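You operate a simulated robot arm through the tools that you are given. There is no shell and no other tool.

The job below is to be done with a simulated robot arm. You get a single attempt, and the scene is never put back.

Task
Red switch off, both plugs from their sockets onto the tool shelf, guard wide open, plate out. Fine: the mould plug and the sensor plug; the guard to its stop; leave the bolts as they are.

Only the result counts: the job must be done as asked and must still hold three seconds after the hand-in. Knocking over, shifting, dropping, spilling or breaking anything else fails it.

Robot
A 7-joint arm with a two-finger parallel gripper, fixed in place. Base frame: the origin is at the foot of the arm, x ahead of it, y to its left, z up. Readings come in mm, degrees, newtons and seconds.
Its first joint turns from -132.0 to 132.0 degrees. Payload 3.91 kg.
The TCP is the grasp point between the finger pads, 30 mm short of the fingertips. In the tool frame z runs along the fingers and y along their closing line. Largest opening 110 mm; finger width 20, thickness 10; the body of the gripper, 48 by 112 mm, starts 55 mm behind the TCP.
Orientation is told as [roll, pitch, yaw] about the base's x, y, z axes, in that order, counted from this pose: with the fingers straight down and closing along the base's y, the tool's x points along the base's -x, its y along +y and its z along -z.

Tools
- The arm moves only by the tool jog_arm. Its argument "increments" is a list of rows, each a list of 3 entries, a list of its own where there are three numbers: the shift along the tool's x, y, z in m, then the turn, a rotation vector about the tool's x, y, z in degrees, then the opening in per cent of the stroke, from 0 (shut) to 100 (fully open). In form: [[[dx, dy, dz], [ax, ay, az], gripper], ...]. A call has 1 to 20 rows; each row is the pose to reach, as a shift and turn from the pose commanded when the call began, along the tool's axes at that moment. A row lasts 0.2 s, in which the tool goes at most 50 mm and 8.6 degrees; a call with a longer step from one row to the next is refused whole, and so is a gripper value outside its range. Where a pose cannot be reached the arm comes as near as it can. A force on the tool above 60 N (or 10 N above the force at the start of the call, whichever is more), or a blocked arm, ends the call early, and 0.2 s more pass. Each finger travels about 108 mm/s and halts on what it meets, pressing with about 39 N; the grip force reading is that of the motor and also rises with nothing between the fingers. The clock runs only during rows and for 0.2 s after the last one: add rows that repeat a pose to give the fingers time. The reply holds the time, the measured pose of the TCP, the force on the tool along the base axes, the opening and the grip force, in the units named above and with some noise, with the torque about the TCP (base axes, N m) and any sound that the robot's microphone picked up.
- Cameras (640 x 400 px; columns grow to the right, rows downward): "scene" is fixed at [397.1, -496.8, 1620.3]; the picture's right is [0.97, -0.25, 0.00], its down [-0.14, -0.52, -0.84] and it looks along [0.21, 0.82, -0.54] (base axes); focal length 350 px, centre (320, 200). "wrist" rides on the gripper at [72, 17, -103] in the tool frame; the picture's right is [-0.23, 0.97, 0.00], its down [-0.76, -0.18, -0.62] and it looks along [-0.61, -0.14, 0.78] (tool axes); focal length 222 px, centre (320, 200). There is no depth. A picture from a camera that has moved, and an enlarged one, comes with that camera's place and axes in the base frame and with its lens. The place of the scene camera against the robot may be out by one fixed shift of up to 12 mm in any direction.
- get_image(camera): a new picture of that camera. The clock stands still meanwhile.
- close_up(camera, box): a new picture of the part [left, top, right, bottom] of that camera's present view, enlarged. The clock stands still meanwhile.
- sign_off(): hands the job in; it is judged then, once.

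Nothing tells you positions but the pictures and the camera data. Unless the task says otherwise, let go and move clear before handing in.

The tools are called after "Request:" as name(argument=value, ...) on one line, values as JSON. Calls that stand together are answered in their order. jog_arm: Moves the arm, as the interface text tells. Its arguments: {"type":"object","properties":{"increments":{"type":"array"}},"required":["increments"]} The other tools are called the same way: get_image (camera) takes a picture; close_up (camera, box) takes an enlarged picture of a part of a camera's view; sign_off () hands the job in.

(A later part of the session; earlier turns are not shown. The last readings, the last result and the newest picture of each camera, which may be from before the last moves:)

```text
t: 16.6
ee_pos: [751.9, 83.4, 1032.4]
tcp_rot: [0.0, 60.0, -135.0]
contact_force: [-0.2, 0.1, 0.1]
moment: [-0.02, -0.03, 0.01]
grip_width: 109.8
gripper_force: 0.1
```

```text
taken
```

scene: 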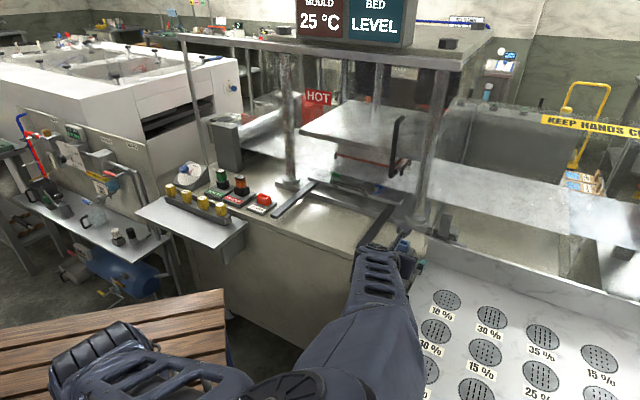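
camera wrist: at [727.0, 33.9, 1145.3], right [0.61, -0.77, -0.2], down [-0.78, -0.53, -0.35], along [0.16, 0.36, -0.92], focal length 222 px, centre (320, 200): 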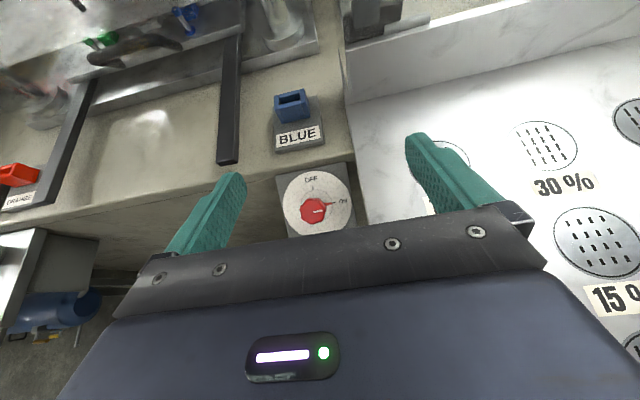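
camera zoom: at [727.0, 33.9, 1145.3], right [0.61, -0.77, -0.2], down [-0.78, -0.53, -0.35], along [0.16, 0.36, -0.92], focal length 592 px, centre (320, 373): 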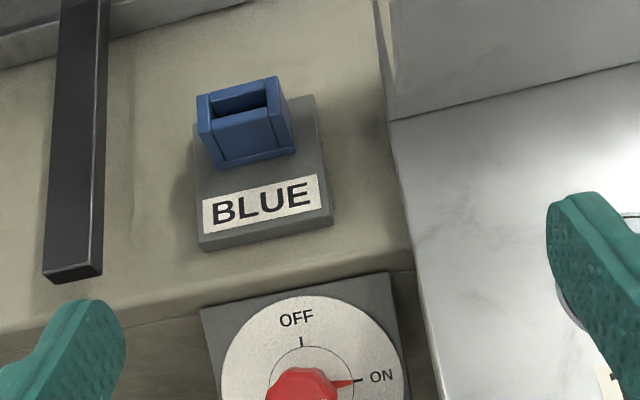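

The knob tip triangulates to n≈646, s≈432, z≈845, with its axis about 30° off vertical. OFF is 90° counter-clockwise from ON. I'll line up above it along that axis.

Request:
jog_arm(increments=[[[-0.0208, -0.0081, 0.0179], [0, -6, 0], 100], [[-0.0417, -0.0163, 0.0358], [0, -12, 0], 100], [[-0.0625, -0.0244, 0.0537], [0, -18, 0], 100], [[-0.0834, -0.0326, 0.0716], [0, -24, 0], 100], [[-0.1042, -0.0407, 0.0895], [0, -30, 0], 100], [[-0.1042, -0.0407, 0.0895], [0, -30, 0], 100]])

Request:
get_image(camera="wrist")

Request:
close_up(camera="wrist", box=[240, 90, 400, 190])

Request:
close_up(camera="scene", box=[340, 200, 460, 340])

```text
t: 18.0
ee_pos: [732.0, 85.3, 909.3]
tcp_rot: [-0.1, 29.9, -135.1]
contact_force: [-0.5, 0.2, -0.6]
moment: [-0.01, 0.04, -0.02]
grip_width: 109.9
gripper_force: 0.1
out of reach, approached as far as the arm can: row 4, 5, 6
```

```text
taken
camera wrist: at [751.8, 81.3, 1033.4], right [0.55, -0.83, -0.11], down [-0.81, -0.56, 0.16], along [-0.2, 0.0, -0.98], focal length 222 px, centre (320, 200)
```

wrist: 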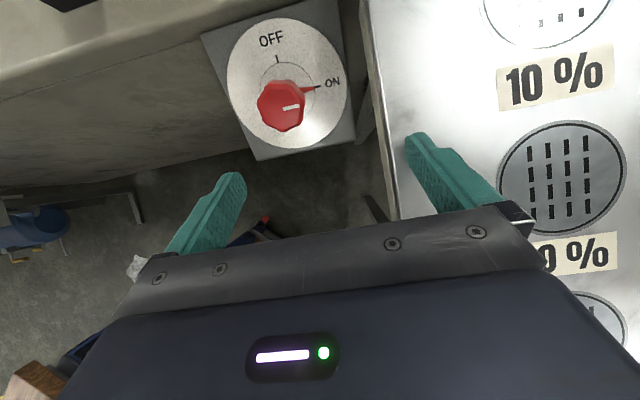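

```text
4.00 times, centred on (320, 140) of wrist
camera zoom: at [751.8, 81.3, 1033.4], right [0.55, -0.83, -0.11], down [-0.81, -0.56, 0.16], along [-0.2, 0.0, -0.98], focal length 888 px, centre (320, 440)
```

zoom: 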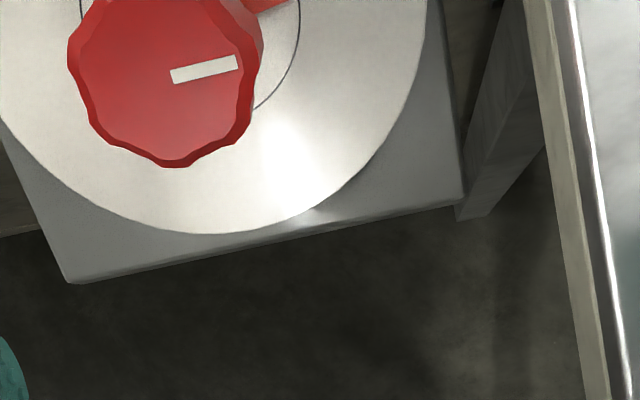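

```text
2.86 times, centred on (400, 270) of scene
camera zoom: at [397.1, -496.8, 1620.3], right [0.97, -0.25, 0.0], down [-0.14, -0.52, -0.84], along [0.21, 0.82, -0.54], focal length 1000 px, centre (91, 0)
```

zoom: 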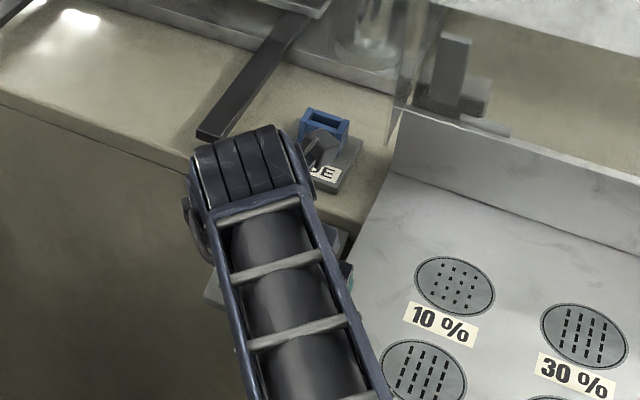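

The camera-up orientation hits the arm's limit here, so I'll turn the tool -90 about its axis. That way the knob turn ends in the arm's natural pose. I'll also narrow the fingers to about 55 mm to clear the table edge.

Request:
jog_arm(increments=[[[0, 0, 0], [0, 0, -8.2], 90], [[0, 0, 0], [0, 0, -16.4], 80], [[0, 0, 0], [0, 0, -24.6], 70], [[0, 0, 0], [0, 0, -32.8], 60], [[0, 0, 0], [0, 0, -41], 50], [[0.0045, -0.0044, 0.005], [0, 0, -49.2], 50], [[0.0089, -0.0088, 0.0099], [0, 0, -57.4], 50], [[0.0134, -0.0131, 0.0149], [0, 0, -65.6], 50], [[0.0179, -0.0175, 0.0198], [0, 0, -73.8], 50], [[0.0223, -0.0219, 0.0248], [0, 0, -82], 50], [[0.0268, -0.0263, 0.0297], [0, 0, -90], 50], [[0.0268, -0.0263, 0.0297], [0, 0, -90], 50]])

Request:
get_image(camera="wrist")

Request:
close_up(camera="wrist", box=[240, 100, 400, 200])

```text
t: 20.6
ee_pos: [719.0, 87.9, 888.6]
tcp_rot: [29.9, 2.6, -49.3]
contact_force: [0.5, 0.2, 0.8]
moment: [-0.01, 0.03, 0.0]
grip_width: 55.0
gripper_force: 0.2
out of reach, approached as far as the arm can: row 6, 7, 8, 9, 10, 11, 12
```

```text
taken
camera wrist: at [645.6, 116.0, 989.5], right [0.8, 0.36, 0.48], down [0.16, -0.9, 0.42], along [0.58, -0.26, -0.77], focal length 222 px, centre (320, 200)
```

wrist: 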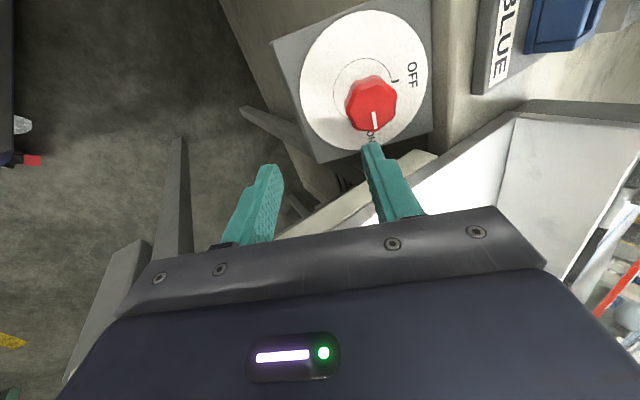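

```text
4.00 times, centred on (320, 150) of wrist
camera zoom: at [645.6, 116.0, 989.5], right [0.8, 0.36, 0.48], down [0.16, -0.9, 0.42], along [0.58, -0.26, -0.77], focal length 888 px, centre (320, 400)
```

zoom: 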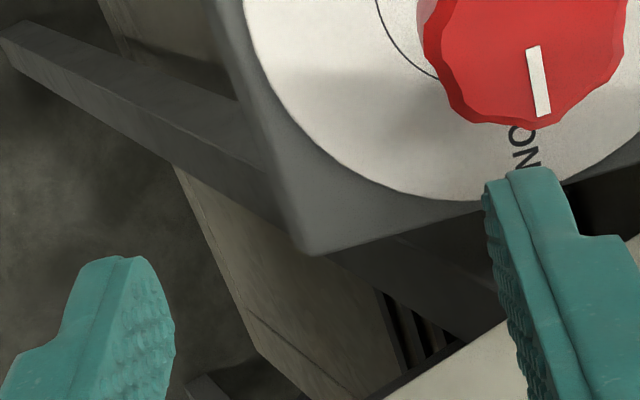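

The arm still stops short of the aligned approach here. I'll check its posture in the scene view to see which limit it's hitting.

Request:
get_image(camera="scene")

```text
taken
```

scene: 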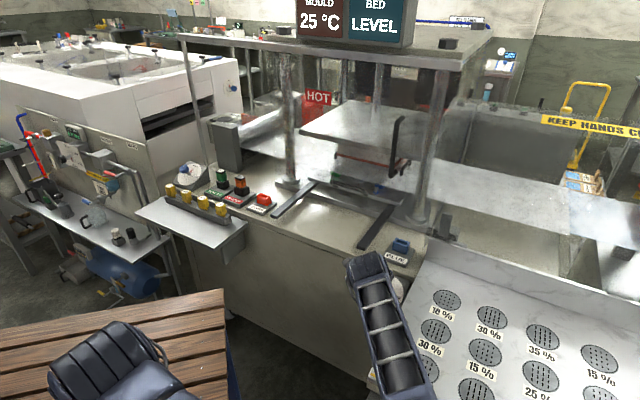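

The elbow has swung out sideways, so the posture is probably stuck at a joint limit. I'll retreat upward to a plain tool-down pose and re-approach from there.

Request:
jog_arm(increments=[[[0, 0.0208, -0.0361], [5, 0, 0], 50], [[0, 0.0417, -0.0722], [10, 0, 0], 50], [[0, 0.0625, -0.1083], [15, 0, 0], 50], [[0, 0.0833, -0.1443], [20, 0, 0], 50], [[0, 0.1042, -0.1804], [25, 0, 0], 50], [[0, 0.125, -0.2165], [30, 0, 0], 50], [[0, 0.125, -0.2165], [30, 0, 0], 50]])

Request:
get_image(camera="scene")

```text
t: 22.2
ee_pos: [737.2, 46.0, 1147.3]
tcp_rot: [2.8, 2.5, -49.4]
contact_force: [-0.3, 0.6, 0.3]
moment: [-0.1, -0.04, 0.04]
grip_width: 55.0
gripper_force: 0.0
out of reach, approached as far as the arm can: row 1, 2, 3, 4, 5, 6, 7
```

```text
taken
```

scene: 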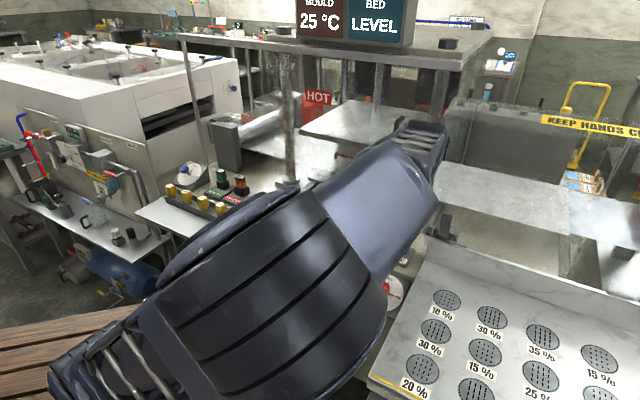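

The elbow is still swung wide and something is saturated. I'll keep rolling the wrist back toward the radial orientation to unwind it.

Request:
jog_arm(increments=[[[0, 0, 0], [0, 0, -8], 50], [[0, 0, 0], [0, 0, -16], 50], [[0, 0, 0], [0, 0, -24], 50], [[0, 0, 0], [0, 0, -32], 50], [[0, 0, 0], [0, 0, -40], 50], [[0, 0, 0], [0, 0, -48], 50], [[0, 0, 0], [0, 0, -56], 50], [[0, 0, 0], [0, 0, -60], 50], [[0, 0, 0], [0, 0, -60], 50]])

Request:
get_image(camera="scene")

Request:
get_image(camera="wrist")

```text
t: 24.2
ee_pos: [739.3, 44.2, 1147.8]
tcp_rot: [3.7, -1.4, 10.4]
contact_force: [-0.2, 0.9, 0.0]
moment: [-0.02, 0.0, -0.01]
grip_width: 54.8
gripper_force: 0.0
```

```text
taken
```

scene: 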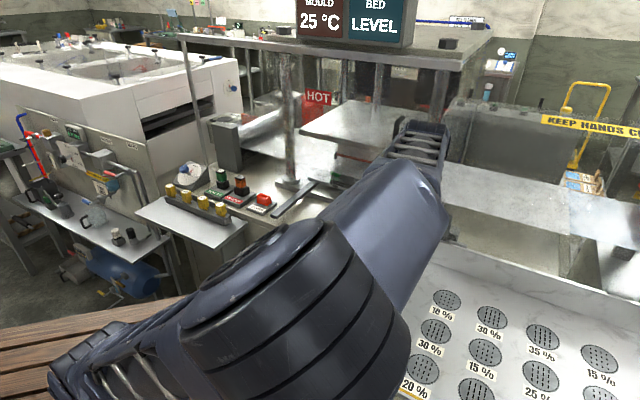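

```text
taken
camera wrist: at [664.1, 41.2, 1250.6], right [0.05, 1.0, 0.07], down [0.77, -0.08, 0.63], along [0.63, 0.02, -0.77], focal length 222 px, centre (320, 200)
```

wrist: 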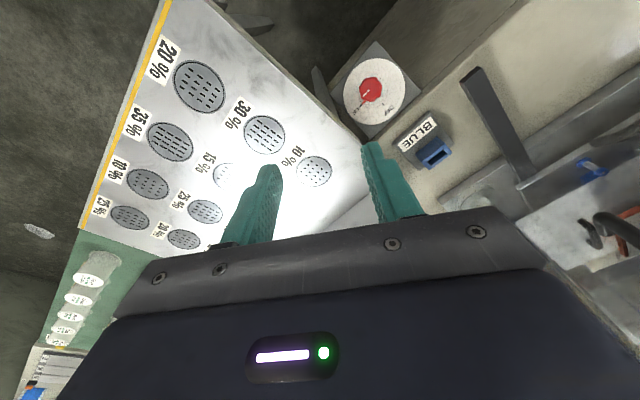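

It's unwound now. I'll descend again to the pre-approach point above the knob, tilting 30° toward the press on the way.

Request:
jog_arm(increments=[[[-0.0015, 0.0098, 0.0366], [-1.9, -3.33, 0], 50], [[-0.003, 0.0197, 0.0733], [-3.8, -6.66, 0], 50], [[-0.0045, 0.0295, 0.1099], [-5.7, -9.99, 0], 50], [[-0.006, 0.0393, 0.1465], [-7.6, -13.3, 0], 50], [[-0.0075, 0.0491, 0.1831], [-9.5, -16.6, 0], 50], [[-0.009, 0.059, 0.2198], [-11.4, -20, 0], 50], [[-0.0105, 0.0688, 0.2564], [-13.3, -23.3, 0], 50], [[-0.0105, 0.0688, 0.2564], [-13.3, -23.3, 0], 50]])

Request:
get_image(camera="wrist")

Request:
get_image(camera="scene")

```text
t: 26.0
ee_pos: [720.2, 87.6, 892.9]
tcp_rot: [18.1, -24.2, 6.0]
contact_force: [-2.6, -0.1, 1.9]
moment: [-0.12, -0.06, -0.06]
grip_width: 55.0
gripper_force: 0.1
out of reach, approached as far as the arm can: row 1, 2, 3, 4, 5, 6, 7, 8
```

```text
taken
camera wrist: at [614.8, 60.2, 957.8], right [-0.01, 0.93, 0.37], down [0.51, -0.31, 0.8], along [0.86, 0.2, -0.47], focal length 222 px, centre (320, 200)
```

wrist: 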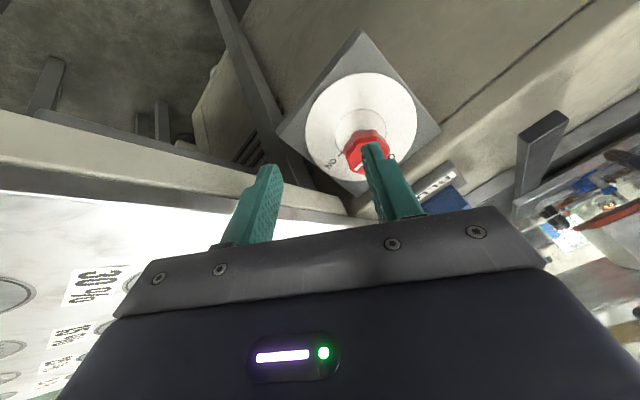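

```text
taken
```

scene: 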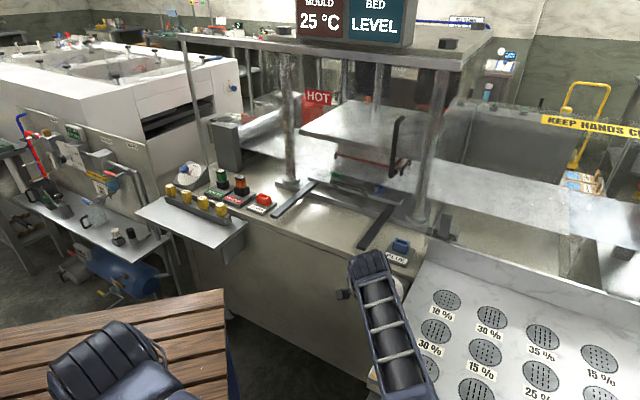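

It stalls at the same spot because the elbow is swung out to the right. I'll climb to clear space and go back to a pose like the starting one to reset the elbow.

Request:
jog_arm(increments=[[[-0.0176, 0.0121, -0.0371], [2.43, 3.51, 0], 50], [[-0.0351, 0.0243, -0.0743], [4.86, 7.03, 0], 50], [[-0.0527, 0.0364, -0.1114], [7.29, 10.54, 0], 50], [[-0.0703, 0.0486, -0.1486], [9.71, 14.06, 0], 50], [[-0.0879, 0.0607, -0.1857], [12.14, 17.57, 0], 50], [[-0.1054, 0.0729, -0.2229], [14.57, 21.09, 0], 50], [[-0.123, 0.085, -0.26], [17, 24.6, 0], 50], [[-0.123, 0.085, -0.26], [17, 24.6, 0], 50]])

Request:
get_image(camera="scene")

```text
t: 27.8
ee_pos: [730.4, 46.4, 1216.7]
tcp_rot: [0.5, -0.4, 9.9]
contact_force: [0.2, -0.6, -0.6]
moment: [0.04, -0.01, 0.0]
grip_width: 54.9
gripper_force: 0.1
out of reach, approached as far as the arm can: row 1, 2, 3, 4, 5, 6, 7, 8
```

```text
taken
```

scene: 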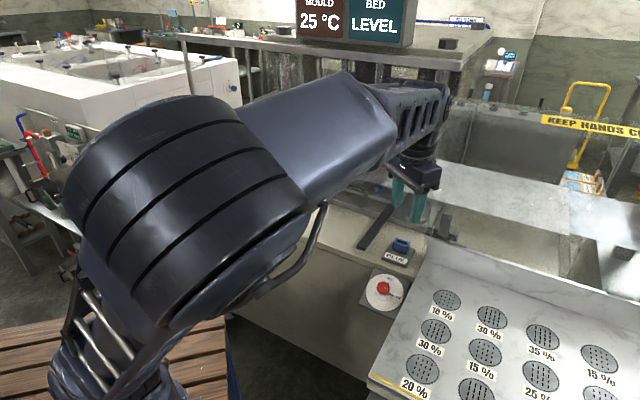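

The elbow is coming back up as the arm rises. I'll test a small sideways and upward move in this tool-down pose to see whether the limit has cleared.

Request:
jog_arm(increments=[[[0.03, 0.03, -0.01], [0, 0, 0], 50], [[0.06, 0.06, -0.02], [0, 0, 0], 50], [[0.09, 0.09, -0.03], [0, 0, 0], 50], [[0.12, 0.12, -0.04], [0, 0, 0], 50], [[0.15, 0.15, -0.05], [0, 0, 0], 50], [[0.18, 0.18, -0.06], [0, 0, 0], 50], [[0.18, 0.18, -0.06], [0, 0, 0], 50]])

Request:
get_image(camera="scene")

```text
t: 29.4
ee_pos: [521.4, 190.8, 1273.2]
tcp_rot: [0.0, 0.2, 9.9]
contact_force: [0.0, -0.1, -0.6]
moment: [0.03, -0.03, 0.04]
grip_width: 55.1
gripper_force: 0.1
```

```text
taken
```

scene: 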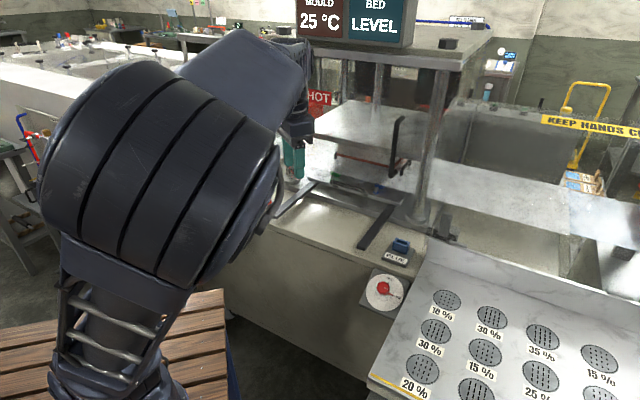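

It reached that exactly. I'll go back near the starting position and compare the arm's posture with the first picture.

Request:
jog_arm(increments=[[[0.027, 0.038, -0.01], [0, 0, 1.5], 50], [[0.054, 0.076, -0.02], [0, 0, 3], 50], [[0.081, 0.114, -0.03], [0, 0, 4.5], 50], [[0.108, 0.152, -0.04], [0, 0, 6], 50], [[0.135, 0.19, -0.05], [0, 0, 7.5], 50], [[0.162, 0.228, -0.06], [0, 0, 9], 50], [[0.189, 0.266, -0.07], [0, 0, 10], 50], [[0.189, 0.266, -0.07], [0, 0, 10], 50]])

Request:
get_image(camera="scene")

```text
t: 31.2
ee_pos: [301.3, 338.4, 1347.2]
tcp_rot: [1.1, -3.4, -0.2]
contact_force: [-0.2, -0.2, 0.9]
moment: [0.04, -0.01, -0.01]
grip_width: 54.8
gripper_force: 0.0
out of reach, approached as far as the arm can: row 4, 5, 6, 7, 8
```

```text
taken
```

scene: 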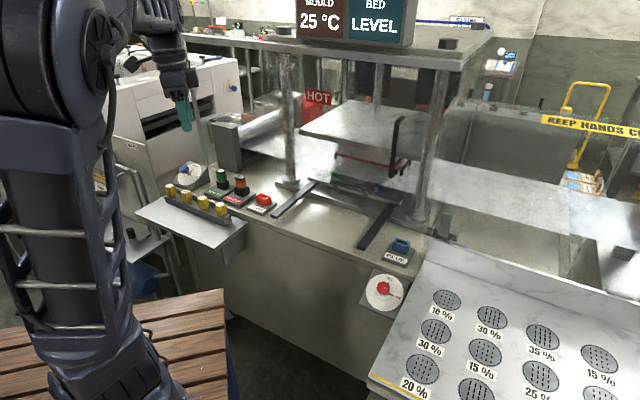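

There's still residual wind-up here. I'll turn the tool the other way, toward positive yaw, to push the elbow back toward its original side.

Request:
jog_arm(increments=[[[0, 0, 0], [0, 0, -8.5], 50], [[0, 0, 0], [0, 0, -17], 50], [[0, 0, 0], [0, 0, -25.5], 50], [[0, 0, 0], [0, 0, -34], 50], [[0, 0, 0], [0, 0, -42.5], 50], [[0, 0, 0], [0, 0, -51], 50], [[0, 0, 0], [0, 0, -59.5], 50], [[0, 0, 0], [0, 0, -68], 50], [[0, 0, 0], [0, 0, -76.5], 50], [[0, 0, 0], [0, 0, -85], 50], [[0, 0, 0], [0, 0, -93.5], 50], [[0, 0, 0], [0, 0, -102], 50], [[0, 0, 0], [0, 0, -110], 50], [[0, 0, 0], [0, 0, -110], 50]])

Request:
get_image(camera="scene")

```text
t: 34.2
ee_pos: [202.2, 259.0, 1330.2]
tcp_rot: [-5.5, -1.7, 97.7]
contact_force: [0.5, 0.1, -0.6]
moment: [0.0, 0.0, 0.01]
grip_width: 54.8
gripper_force: 0.1
out of reach, approached as far as the arm can: row 10, 11, 12, 13, 14
```

```text
taken
```

scene: 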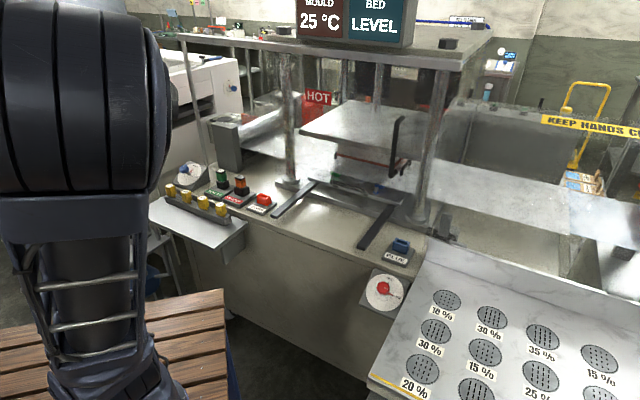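

The wrist limit seems to sit at about +35° of yaw relative to the arm's azimuth, with its centre near -60°. I'll stay near that centre from here on, and return to the starting pose with yaw about 0.

Request:
jog_arm(increments=[[[-0.0125, -0.0087, -0.001], [0, 0, 8.15], 50], [[-0.025, -0.0173, -0.002], [0, 0, 16.3], 50], [[-0.0375, -0.026, -0.003], [0, 0, 24.4], 50], [[-0.05, -0.0347, -0.004], [0, 0, 32.6], 50], [[-0.0625, -0.0433, -0.005], [0, 0, 40.7], 50], [[-0.075, -0.052, -0.006], [0, 0, 48.9], 50], [[-0.0875, -0.0607, -0.007], [0, 0, 57], 50], [[-0.1, -0.0693, -0.008], [0, 0, 65.1], 50], [[-0.1125, -0.078, -0.009], [0, 0, 73.3], 50], [[-0.125, -0.0867, -0.01], [0, 0, 81.4], 50], [[-0.1375, -0.0953, -0.011], [0, 0, 89.6], 50], [[-0.15, -0.104, -0.011], [0, 0, 97.7], 50], [[-0.15, -0.104, -0.011], [0, 0, 97.7], 50]])

Request:
get_image(camera="scene")

```text
t: 37.0
ee_pos: [287.8, 382.1, 1348.3]
tcp_rot: [2.9, -7.1, -0.5]
contact_force: [0.3, -0.8, 0.3]
moment: [0.03, 0.01, 0.02]
grip_width: 54.8
gripper_force: 0.1
out of reach, approached as far as the arm can: row 8, 9, 10, 11, 12, 13
```

```text
taken
```

scene: 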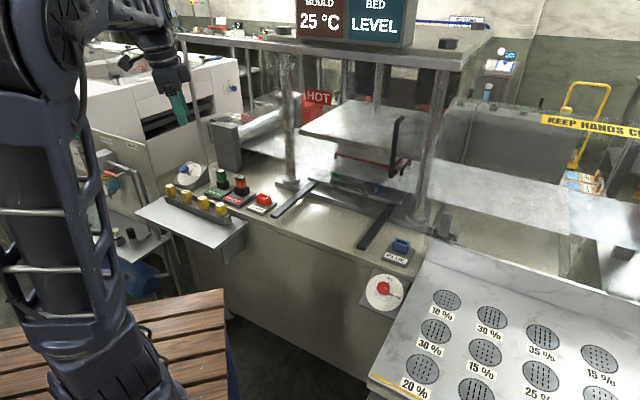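

The posture is closer to the original. I'll correct the leftover tilt and position error.

Request:
jog_arm(increments=[[[0.001, 0.01, 0], [0.7, 1.8, 0], 50], [[0.002, 0.02, 0.002], [1.4, 3.6, 0], 50], [[0.002, 0.03, 0.004], [2.2, 5.3, 0], 50], [[0.003, 0.04, 0.007], [2.9, 7.1, 0], 50], [[0.003, 0.04, 0.007], [2.9, 7.1, 0], 50], [[0.003, 0.04, 0.007], [2.9, 7.1, 0], 50], [[0.003, 0.04, 0.007], [2.9, 7.1, 0], 50], [[0.003, 0.04, 0.007], [2.9, 7.1, 0], 50]])

Request:
get_image(camera="scene")

```text
t: 38.8
ee_pos: [286.4, 383.0, 1349.8]
tcp_rot: [2.9, -7.2, -0.4]
contact_force: [-0.8, -1.1, 0.3]
moment: [-0.02, -0.01, -0.01]
grip_width: 54.8
gripper_force: 0.1
out of reach, approached as far as the arm can: row 1, 2, 3, 4, 5, 6, 7, 8
```

```text
taken
```

scene: 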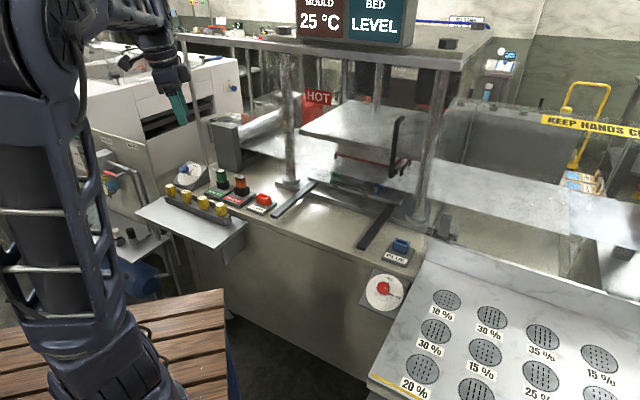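

Not progressing, so this is a genuine joint limit in this arm branch. I'll look closely at the arm's wrist and elbow.

Request:
close_up(camera="scene", box=[0, 0, 240, 150])

Request:
close_up(camera="scene", box=[0, 0, 200, 400])

```text
2.67 times, centred on (120, 75) of scene
camera zoom: at [397.1, -496.8, 1620.3], right [0.97, -0.25, 0.0], down [-0.14, -0.52, -0.84], along [0.21, 0.82, -0.54], focal length 934 px, centre (853, 533)
```

zoom: 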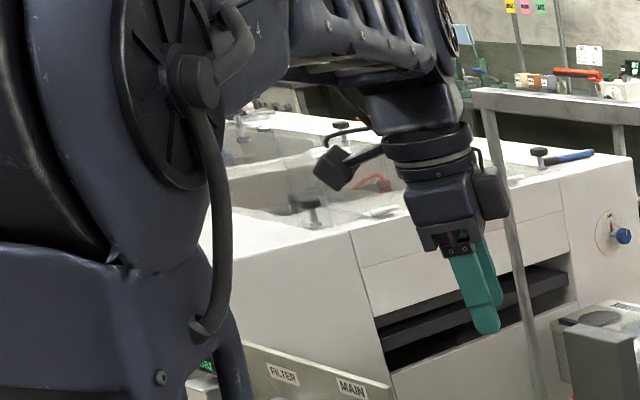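

```text
1.00 times, centred on (100, 200) of scene (not enlarged: the box is as wide or as high as the picture)
camera zoom: at [397.1, -496.8, 1620.3], right [0.97, -0.25, 0.0], down [-0.14, -0.52, -0.84], along [0.21, 0.82, -0.54], focal length 350 px, centre (540, 200)
```

zoom: 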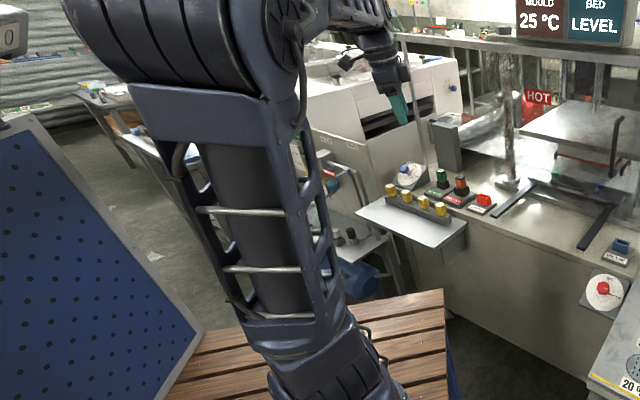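

The elbow is up and folded back, close to the starting posture. I'll swing out to a spot high above the switch, letting yaw follow the arm's azimuth so the wrist stays mid-range.

Request:
jog_arm(increments=[[[-0.0321, -0.0174, 0.0176], [0.2, 0.5, 3.2], 50], [[-0.0643, -0.0347, 0.0351], [0.4, 1, 6.4], 50], [[-0.0964, -0.0521, 0.0527], [0.6, 1.5, 9.6], 50], [[-0.1286, -0.0694, 0.0703], [0.8, 2, 12.9], 50], [[-0.1607, -0.0868, 0.0879], [1, 2.5, 16.1], 50], [[-0.1929, -0.1041, 0.1054], [1.2, 3, 19.3], 50], [[-0.225, -0.1215, 0.123], [1.4, 3.5, 22.5], 50], [[-0.2571, -0.1389, 0.1406], [1.6, 4, 25.7], 50], [[-0.2893, -0.1562, 0.1581], [1.8, 4.5, 28.9], 50], [[-0.3214, -0.1736, 0.1757], [2, 5, 32.1], 50], [[-0.3536, -0.1909, 0.1933], [2.2, 5.5, 35.4], 50], [[-0.3857, -0.2083, 0.2109], [2.5, 6, 38.6], 50], [[-0.4179, -0.2256, 0.2284], [2.7, 6.5, 41.8], 50], [[-0.45, -0.243, 0.246], [2.9, 7.1, 45], 50], [[-0.45, -0.243, 0.246], [2.9, 7.1, 45], 50]])

Request:
close_up(camera="scene", box=[0, 0, 320, 400])

Request:
get_image(camera="wrist")

```text
t: 42.0
ee_pos: [751.5, 33.2, 1192.2]
tcp_rot: [1.6, 0.0, -45.4]
contact_force: [1.2, -1.4, -1.5]
moment: [0.07, 0.06, 0.0]
grip_width: 55.0
gripper_force: 0.0
out of reach, approached as far as the arm can: row 9, 10, 11, 12, 13, 14, 15
```

```text
1.00 times, centred on (160, 200) of scene (not enlarged: the box is as wide or as high as the picture)
camera zoom: at [397.1, -496.8, 1620.3], right [0.97, -0.25, 0.0], down [-0.14, -0.52, -0.84], along [0.21, 0.82, -0.54], focal length 350 px, centre (480, 200)
```

zoom: 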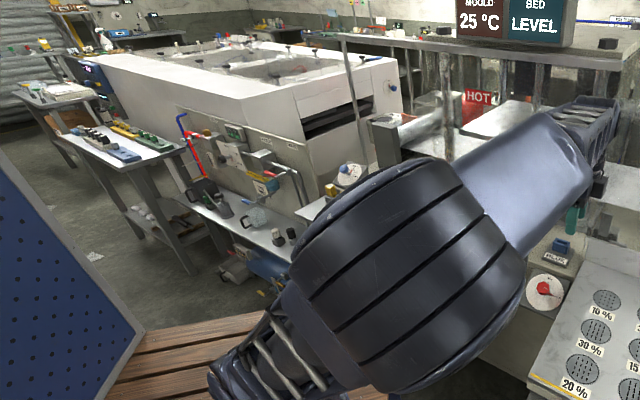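

```text
taken
camera wrist: at [710.1, 95.0, 1295.1], right [0.85, 0.52, 0.03], down [0.4, -0.68, 0.62], along [0.34, -0.52, -0.78], focal length 222 px, centre (320, 200)
```

wrist: 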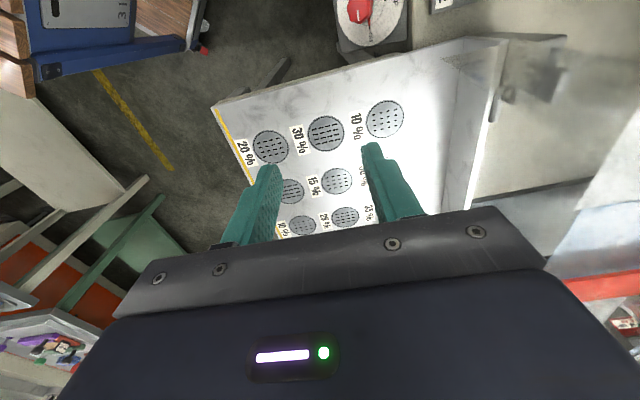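

The target was missed again and the elbow swung right when yaw went negative, so the wrist limit is on that side. I'll turn yaw back up toward +30 while moving to the target above the switch.

Request:
jog_arm(increments=[[[0, 0, 0], [0, 0, -8], 50], [[0, 0, 0], [0, 0, -16], 50], [[0, 0, 0], [0, 0, -24], 50], [[0, 0, 0], [0, 0, -32], 50], [[0, 0, 0], [0, 0, -40], 50], [[0, 0, 0], [0, 0, -48], 50], [[0, 0, 0], [0, 0, -56], 50], [[0, 0, 0], [0, 0, -64], 50], [[0, 0, 0], [0, 0, -72], 50], [[0, 0, 0], [0, 0, -75], 50], [[0, 0, 0], [0, 0, -75], 50]])

Request:
close_up(camera="scene", box=[0, 0, 320, 400])

```text
t: 44.4
ee_pos: [753.8, 33.8, 1184.4]
tcp_rot: [2.9, -1.5, 29.7]
contact_force: [-0.4, -0.1, -0.2]
moment: [-0.01, 0.0, -0.02]
grip_width: 54.8
gripper_force: 0.1
out of reach, approached as far as the arm can: row 3, 4, 5, 6, 7, 8, 9, 10, 11
```

```text
1.00 times, centred on (160, 200) of scene (not enlarged: the box is as wide or as high as the picture)
camera zoom: at [397.1, -496.8, 1620.3], right [0.97, -0.25, 0.0], down [-0.14, -0.52, -0.84], along [0.21, 0.82, -0.54], focal length 350 px, centre (480, 200)
```

zoom: 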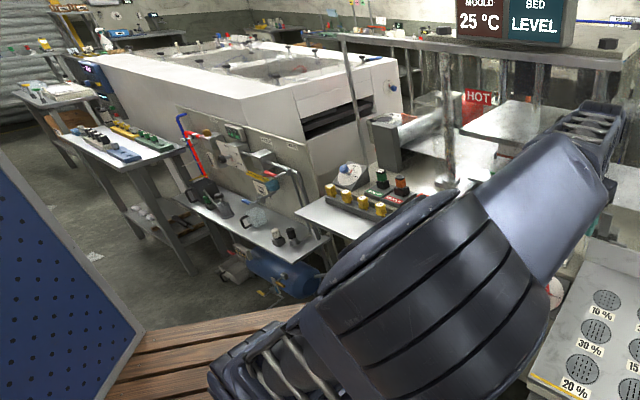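

The elbow dropped when the tool pointed upward earlier. More negative yaw seems to lift it, so I'll roll the tool well that way at this safe height and watch.

Request:
jog_arm(increments=[[[0, 0, 0], [0, 0, 8.5], 50], [[0, 0, 0], [0, 0, 17], 50], [[0, 0, 0], [0, 0, 25.5], 50], [[0, 0, 0], [0, 0, 34], 50], [[0, 0, 0], [0, 0, 42.5], 50], [[0, 0, 0], [0, 0, 51], 50], [[0, 0, 0], [0, 0, 59.5], 50], [[0, 0, 0], [0, 0, 68], 50], [[0, 0, 0], [0, 0, 76.5], 50], [[0, 0, 0], [0, 0, 85], 50], [[0, 0, 0], [0, 0, 93.5], 50], [[0, 0, 0], [0, 0, 102], 50], [[0, 0, 0], [0, 0, 110.5], 50], [[0, 0, 0], [0, 0, 119], 50], [[0, 0, 0], [0, 0, 127.5], 50], [[0, 0, 0], [0, 0, 136], 50], [[0, 0, 0], [0, 0, 144.5], 50], [[0, 0, 0], [0, 0, 153], 50], [[0, 0, 0], [0, 0, 161.5], 50], [[0, 0, 0], [0, 0, 170], 50]])

Request:
close_up(camera="scene", box=[0, 0, 320, 400])

```text
t: 48.6
ee_pos: [756.3, 31.0, 1188.0]
tcp_rot: [-2.4, 1.8, -140.4]
contact_force: [-0.2, -0.7, 0.5]
moment: [0.04, 0.0, -0.03]
grip_width: 55.3
gripper_force: 0.0
out of reach, approached as far as the arm can: row 13, 15
```

```text
1.00 times, centred on (160, 200) of scene (not enlarged: the box is as wide or as high as the picture)
camera zoom: at [397.1, -496.8, 1620.3], right [0.97, -0.25, 0.0], down [-0.14, -0.52, -0.84], along [0.21, 0.82, -0.54], focal length 350 px, centre (480, 200)
```

zoom: 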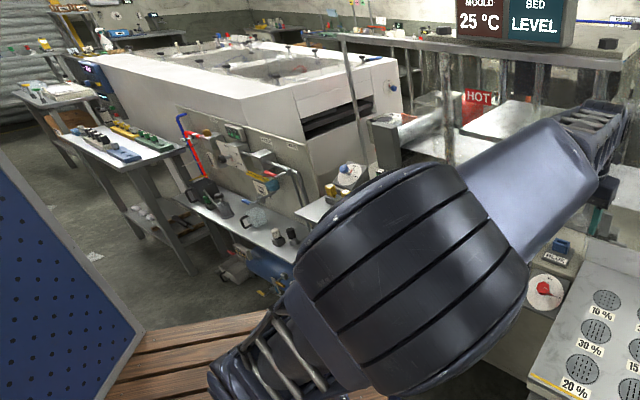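

The elbow has risen slightly and yaw -140 is reachable here. I'll continue rolling the same way.

Request:
jog_arm(increments=[[[0, 0, 0], [0, 0, 8.5], 50], [[0, 0, 0], [0, 0, 17], 50], [[0, 0, 0], [0, 0, 25.5], 50], [[0, 0, 0], [0, 0, 34], 50], [[0, 0, 0], [0, 0, 42.5], 50], [[0, 0, 0], [0, 0, 51], 50], [[0, 0, 0], [0, 0, 59.5], 50], [[0, 0, 0], [0, 0, 68], 50], [[0, 0, 0], [0, 0, 76.5], 50], [[0, 0, 0], [0, 0, 85], 50], [[0, 0, 0], [0, 0, 93.5], 50], [[0, 0, 0], [0, 0, 102], 50], [[0, 0, 0], [0, 0, 102], 50]])

Request:
close_up(camera="scene", box=[0, 0, 320, 400])

```text
t: 51.4
ee_pos: [758.2, 30.9, 1187.1]
tcp_rot: [-1.4, -2.7, 117.8]
contact_force: [-0.6, -0.1, 0.1]
moment: [-0.01, -0.01, 0.02]
grip_width: 55.0
gripper_force: 0.1
```

```text
1.00 times, centred on (160, 200) of scene (not enlarged: the box is as wide or as high as the picture)
camera zoom: at [397.1, -496.8, 1620.3], right [0.97, -0.25, 0.0], down [-0.14, -0.52, -0.84], along [0.21, 0.82, -0.54], focal length 350 px, centre (480, 200)
```

zoom: 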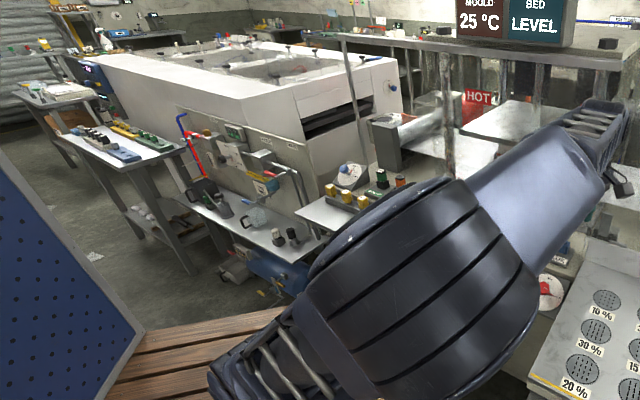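

The wrist roll range is large, so roll isn't the limit. I'll test a plain +y move from here to see what actually blocks.

Request:
jog_arm(increments=[[[-0.0222, -0.0117, 0], [0, 0, 0], 50], [[-0.0443, -0.0233, 0], [0, 0, 0], 50], [[-0.0664, -0.035, 0], [0, 0, 0], 50], [[-0.0885, -0.0466, 0], [0, 0, 0], 50], [[-0.1106, -0.0583, 0], [0, 0, 0], 50], [[-0.1106, -0.0583, 0], [0, 0, 0], 50]])

Request:
close_up(camera="scene", box=[0, 0, 320, 400])

```text
t: 52.8
ee_pos: [748.5, 35.9, 1174.0]
tcp_rot: [-1.2, -2.9, 118.0]
contact_force: [0.5, 0.3, -1.0]
moment: [-0.01, 0.02, 0.04]
grip_width: 54.9
gripper_force: 0.1
out of reach, approached as far as the arm can: row 1, 2, 3, 4, 5, 6
```

```text
1.00 times, centred on (160, 200) of scene (not enlarged: the box is as wide or as high as the picture)
camera zoom: at [397.1, -496.8, 1620.3], right [0.97, -0.25, 0.0], down [-0.14, -0.52, -0.84], along [0.21, 0.82, -0.54], focal length 350 px, centre (480, 200)
```

zoom: 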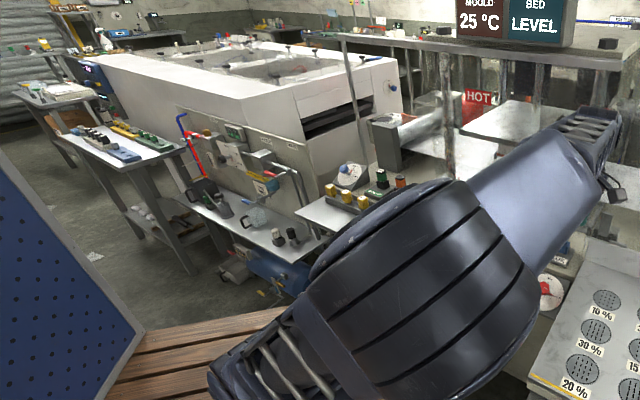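

A pure +y move is blocked. The likely cause is that the shoulder flipped through its vertical pose, so joint 1 is pinned at its 132° stop. I'll retract high and close to the base, swing left past it, then come back around.

Request:
jog_arm(increments=[[[-0.028, 0.0209, -0.0205], [0, 0, -8], 50], [[-0.056, 0.0418, -0.0411], [0, 0, -16], 50], [[-0.084, 0.0627, -0.0616], [0, 0, -24], 50], [[-0.112, 0.0836, -0.0822], [0, 0, -32], 50], [[-0.14, 0.1045, -0.1027], [0, 0, -40], 50], [[-0.168, 0.1255, -0.1233], [0, 0, -48], 50], [[-0.196, 0.1464, -0.1438], [0, 0, -56], 50], [[-0.224, 0.1673, -0.1644], [0, 0, -64], 50], [[-0.252, 0.1882, -0.1849], [0, 0, -72], 50], [[-0.28, 0.2091, -0.2055], [0, 0, -80], 50], [[-0.308, 0.23, -0.226], [0, 0, -88], 50], [[-0.308, 0.23, -0.226], [0, 0, -88], 50]])

Request:
close_up(camera="scene", box=[0, 0, 320, 400])

```text
t: 55.4
ee_pos: [399.6, 188.3, 1416.8]
tcp_rot: [-2.9, 1.2, -153.9]
contact_force: [-1.1, 0.2, 0.0]
moment: [0.0, -0.01, 0.03]
grip_width: 55.1
gripper_force: 0.0
```

```text
1.00 times, centred on (160, 200) of scene (not enlarged: the box is as wide or as high as the picture)
camera zoom: at [397.1, -496.8, 1620.3], right [0.97, -0.25, 0.0], down [-0.14, -0.52, -0.84], along [0.21, 0.82, -0.54], focal length 350 px, centre (480, 200)
```

zoom: 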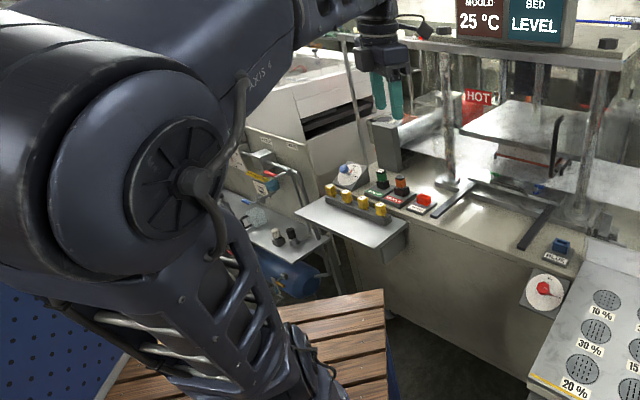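

Reached, and the posture is unfolding. I'll keep swinging counter-clockwise around the base while unwinding the wrist.

Request:
jog_arm(increments=[[[-0.0073, -0.0238, 0], [0, 0, -8.5], 50], [[-0.0145, -0.0476, 0], [0, 0, -17], 50], [[-0.0218, -0.0714, 0], [0, 0, -25.5], 50], [[-0.029, -0.0952, 0], [0, 0, -34], 50], [[-0.0363, -0.119, 0], [0, 0, -42.5], 50], [[-0.0436, -0.1428, 0], [0, 0, -51], 50], [[-0.0508, -0.1666, 0], [0, 0, -59.5], 50], [[-0.0581, -0.1904, 0], [0, 0, -68], 50], [[-0.0653, -0.2142, 0], [0, 0, -76.5], 50], [[-0.0726, -0.238, 0], [0, 0, -85], 50], [[-0.0726, -0.238, 0], [0, 0, -85], 50]])

Request:
close_up(camera="scene", box=[0, 0, 200, 400])

Request:
get_image(camera="wrist")

```text
t: 57.8
ee_pos: [246.4, 325.0, 1415.9]
tcp_rot: [4.7, 2.8, -69.0]
contact_force: [0.4, -0.1, -0.2]
moment: [0.02, -0.02, 0.03]
grip_width: 54.9
gripper_force: 0.1
out of reach, approached as far as the arm can: row 7, 8, 9, 10, 11
```

```text
1.00 times, centred on (100, 200) of scene (not enlarged: the box is as wide or as high as the picture)
camera zoom: at [397.1, -496.8, 1620.3], right [0.97, -0.25, 0.0], down [-0.14, -0.52, -0.84], along [0.21, 0.82, -0.54], focal length 350 px, centre (540, 200)
```

zoom: 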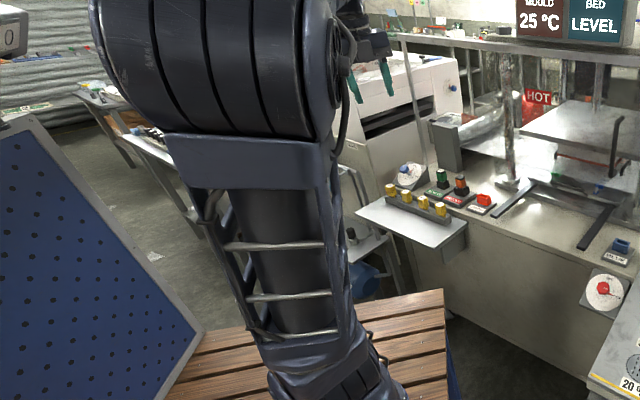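

```text
taken
camera wrist: at [230.8, 390.8, 1523.7], right [0.99, 0.13, 0.07], down [0.07, -0.82, 0.57], along [0.13, -0.56, -0.82], focal length 222 px, centre (320, 200)
```

wrist: 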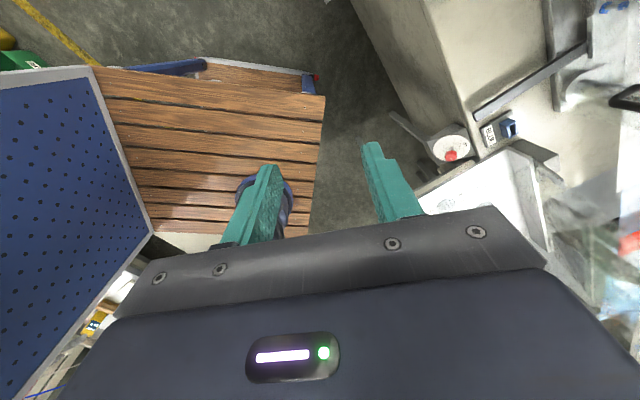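

The shoulder lean is shrinking. I'll continue toward the arm's left side, close in and high, so the shoulder passes through vertical.

Request:
jog_arm(increments=[[[0.0083, -0.0285, -0.0034], [0, 0, -8.5], 50], [[0.0165, -0.057, -0.0068], [0, 0, -17], 50], [[0.0248, -0.0855, -0.0102], [0, 0, -25.5], 50], [[0.033, -0.114, -0.0136], [0, 0, -34], 50], [[0.0413, -0.1425, -0.017], [0, 0, -42.5], 50], [[0.0496, -0.171, -0.0204], [0, 0, -51], 50], [[0.0578, -0.1995, -0.0238], [0, 0, -59.5], 50], [[0.0661, -0.228, -0.0272], [0, 0, -68], 50], [[0.0743, -0.2565, -0.0306], [0, 0, -76.5], 50], [[0.0826, -0.285, -0.034], [0, 0, -85], 50], [[0.0826, -0.285, -0.034], [0, 0, -85], 50]])

Request:
close_up(camera="scene", box=[0, 0, 200, 400])

Request:
get_image(camera="wrist")

```text
t: 60.2
ee_pos: [-12.8, 307.5, 1426.7]
tcp_rot: [6.1, -12.8, 15.0]
contact_force: [0.1, 0.3, 0.1]
moment: [0.02, 0.03, -0.02]
grip_width: 54.7
gripper_force: 0.1
out of reach, approached as far as the arm can: row 1, 2, 3, 4, 5, 6, 7, 8, 9, 10, 11
```

```text
1.00 times, centred on (100, 200) of scene (not enlarged: the box is as wide or as high as the picture)
camera zoom: at [397.1, -496.8, 1620.3], right [0.97, -0.25, 0.0], down [-0.14, -0.52, -0.84], along [0.21, 0.82, -0.54], focal length 350 px, centre (540, 200)
```

zoom: 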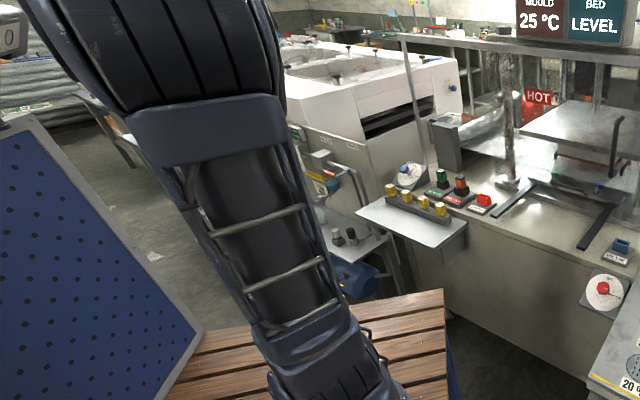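

```text
taken
camera wrist: at [-104.6, 289.1, 1513.1], right [-0.06, 0.99, 0.15], down [0.65, -0.08, 0.75], along [0.76, 0.14, -0.64], focal length 222 px, centre (320, 200)
```

wrist: 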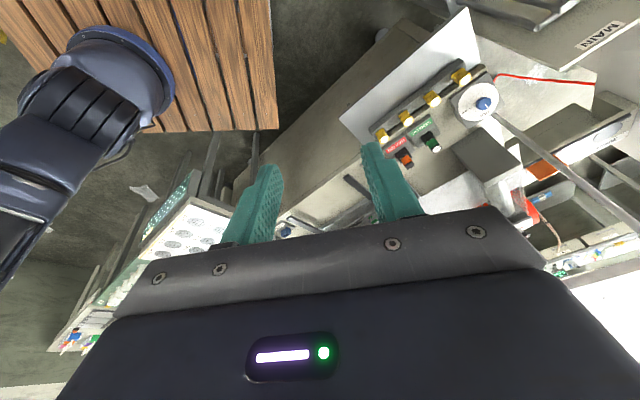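

The shoulder is nearly vertical and the arm now points left. I'll extend outward here and level the tool.

Request:
jog_arm(increments=[[[-0.007, 0.027, 0.005], [1, 2.1, 0], 50], [[-0.015, 0.055, 0.01], [2, 4.3, 0], 50], [[-0.022, 0.082, 0.015], [3, 6.4, 0], 50], [[-0.03, 0.11, 0.02], [4.1, 8.5, 0], 50], [[-0.037, 0.137, 0.025], [5.1, 10.7, 0], 50], [[-0.044, 0.164, 0.03], [6.1, 12.8, 0], 50], [[-0.044, 0.164, 0.03], [6.1, 12.8, 0], 50], [[-0.044, 0.164, 0.03], [6.1, 12.8, 0], 50]])

Request:
close_up(camera="scene", box=[0, 0, 200, 400])

```text
t: 62.2
ee_pos: [-259.4, 410.4, 1331.8]
tcp_rot: [-8.1, -6.0, 36.5]
contact_force: [-0.3, -0.6, -1.5]
moment: [0.02, -0.14, 0.05]
grip_width: 54.9
gripper_force: 0.0
out of reach, approached as far as the arm can: row 1, 2, 3, 4, 5, 6, 7
stopped in row 8: the arm was blocked; the commanded pose is now the measured one
```

```text
1.00 times, centred on (100, 200) of scene (not enlarged: the box is as wide or as high as the picture)
camera zoom: at [397.1, -496.8, 1620.3], right [0.97, -0.25, 0.0], down [-0.14, -0.52, -0.84], along [0.21, 0.82, -0.54], focal length 350 px, centre (540, 200)
```

zoom: 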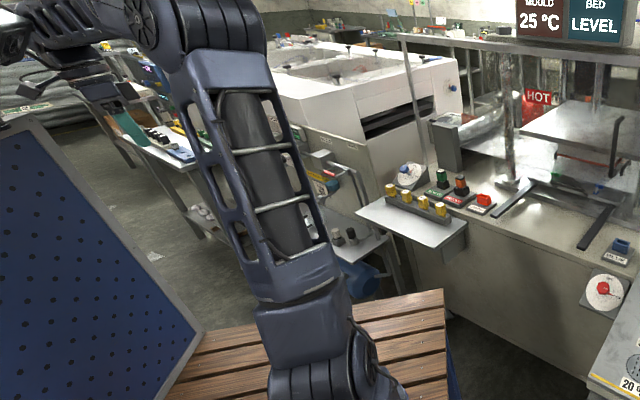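

The arm swung over to its left side, the forces are low, and the shoulder now leans the proper way. I'll sweep back clockwise at moderate radius and level the tool.

Request:
jog_arm(increments=[[[-0.027, -0.008, -0.008], [-1.3, 1, 0], 50], [[-0.055, -0.015, -0.016], [-2.7, 2, 0], 50], [[-0.082, -0.023, -0.024], [-4, 3, 0], 50], [[-0.109, -0.031, -0.032], [-5.4, 4, 0], 50], [[-0.137, -0.038, -0.04], [-6.7, 5, 0], 50], [[-0.164, -0.046, -0.048], [-8.1, 6, 0], 50], [[-0.164, -0.046, -0.048], [-8.1, 6, 0], 50]])

Request:
close_up(camera="scene", box=[0, 0, 200, 400])

```text
t: 63.8
ee_pos: [-113.4, 467.1, 1404.3]
tcp_rot: [0.2, -0.1, 36.8]
contact_force: [0.1, -0.2, 0.4]
moment: [0.04, -0.01, 0.03]
grip_width: 55.0
gripper_force: 0.0
```

```text
1.00 times, centred on (100, 200) of scene (not enlarged: the box is as wide or as high as the picture)
camera zoom: at [397.1, -496.8, 1620.3], right [0.97, -0.25, 0.0], down [-0.14, -0.52, -0.84], along [0.21, 0.82, -0.54], focal length 350 px, centre (540, 200)
```

zoom: 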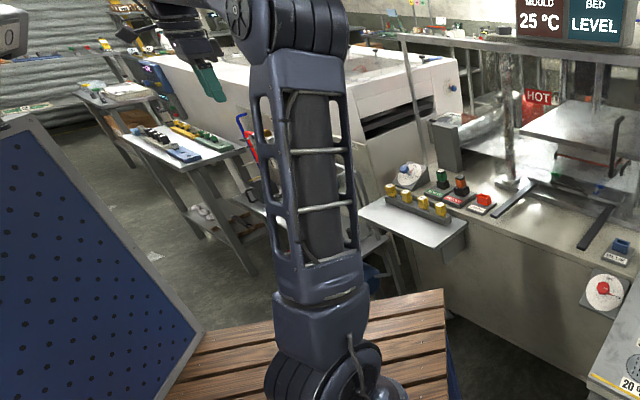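

Fully reachable again. I'll sweep on to the original start area with yaw 0.

Request:
jog_arm(increments=[[[-0.0292, -0.0274, 0.0063], [0, 0, 3.68], 50], [[-0.0583, -0.0549, 0.0126], [0, 0, 7.36], 50], [[-0.0875, -0.0823, 0.0189], [0, 0, 11.04], 50], [[-0.1167, -0.1098, 0.0252], [0, 0, 14.72], 50], [[-0.1459, -0.1372, 0.0315], [0, 0, 18.4], 50], [[-0.175, -0.1646, 0.0378], [0, 0, 22.08], 50], [[-0.2042, -0.1921, 0.0441], [0, 0, 25.76], 50], [[-0.2334, -0.2195, 0.0504], [0, 0, 29.44], 50], [[-0.2625, -0.247, 0.0567], [0, 0, 33.12], 50], [[-0.2917, -0.2744, 0.063], [0, 0, 36.8], 50], [[-0.2917, -0.2744, 0.063], [0, 0, 36.8], 50]])

Request:
close_up(camera="scene", box=[0, 0, 200, 400])

Request:
get_image(camera="scene")

```text
t: 66.2
ee_pos: [280.8, 423.0, 1340.2]
tcp_rot: [0.2, 0.0, -0.1]
contact_force: [0.1, -0.2, 0.2]
moment: [-0.04, 0.0, 0.01]
grip_width: 54.7
gripper_force: 0.0
```

```text
1.00 times, centred on (100, 200) of scene (not enlarged: the box is as wide or as high as the picture)
camera zoom: at [397.1, -496.8, 1620.3], right [0.97, -0.25, 0.0], down [-0.14, -0.52, -0.84], along [0.21, 0.82, -0.54], focal length 350 px, centre (540, 200)
```

zoom: 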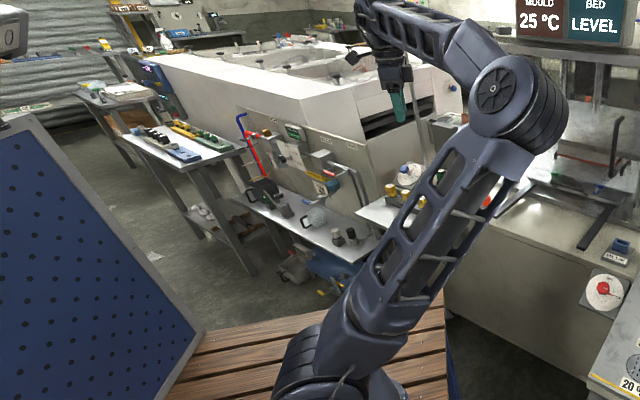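

```text
taken
```

scene: 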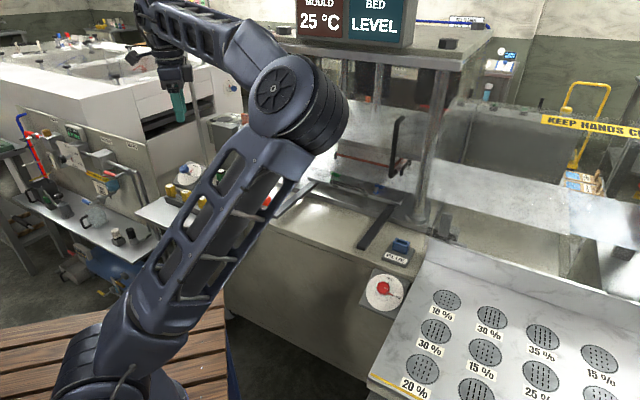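

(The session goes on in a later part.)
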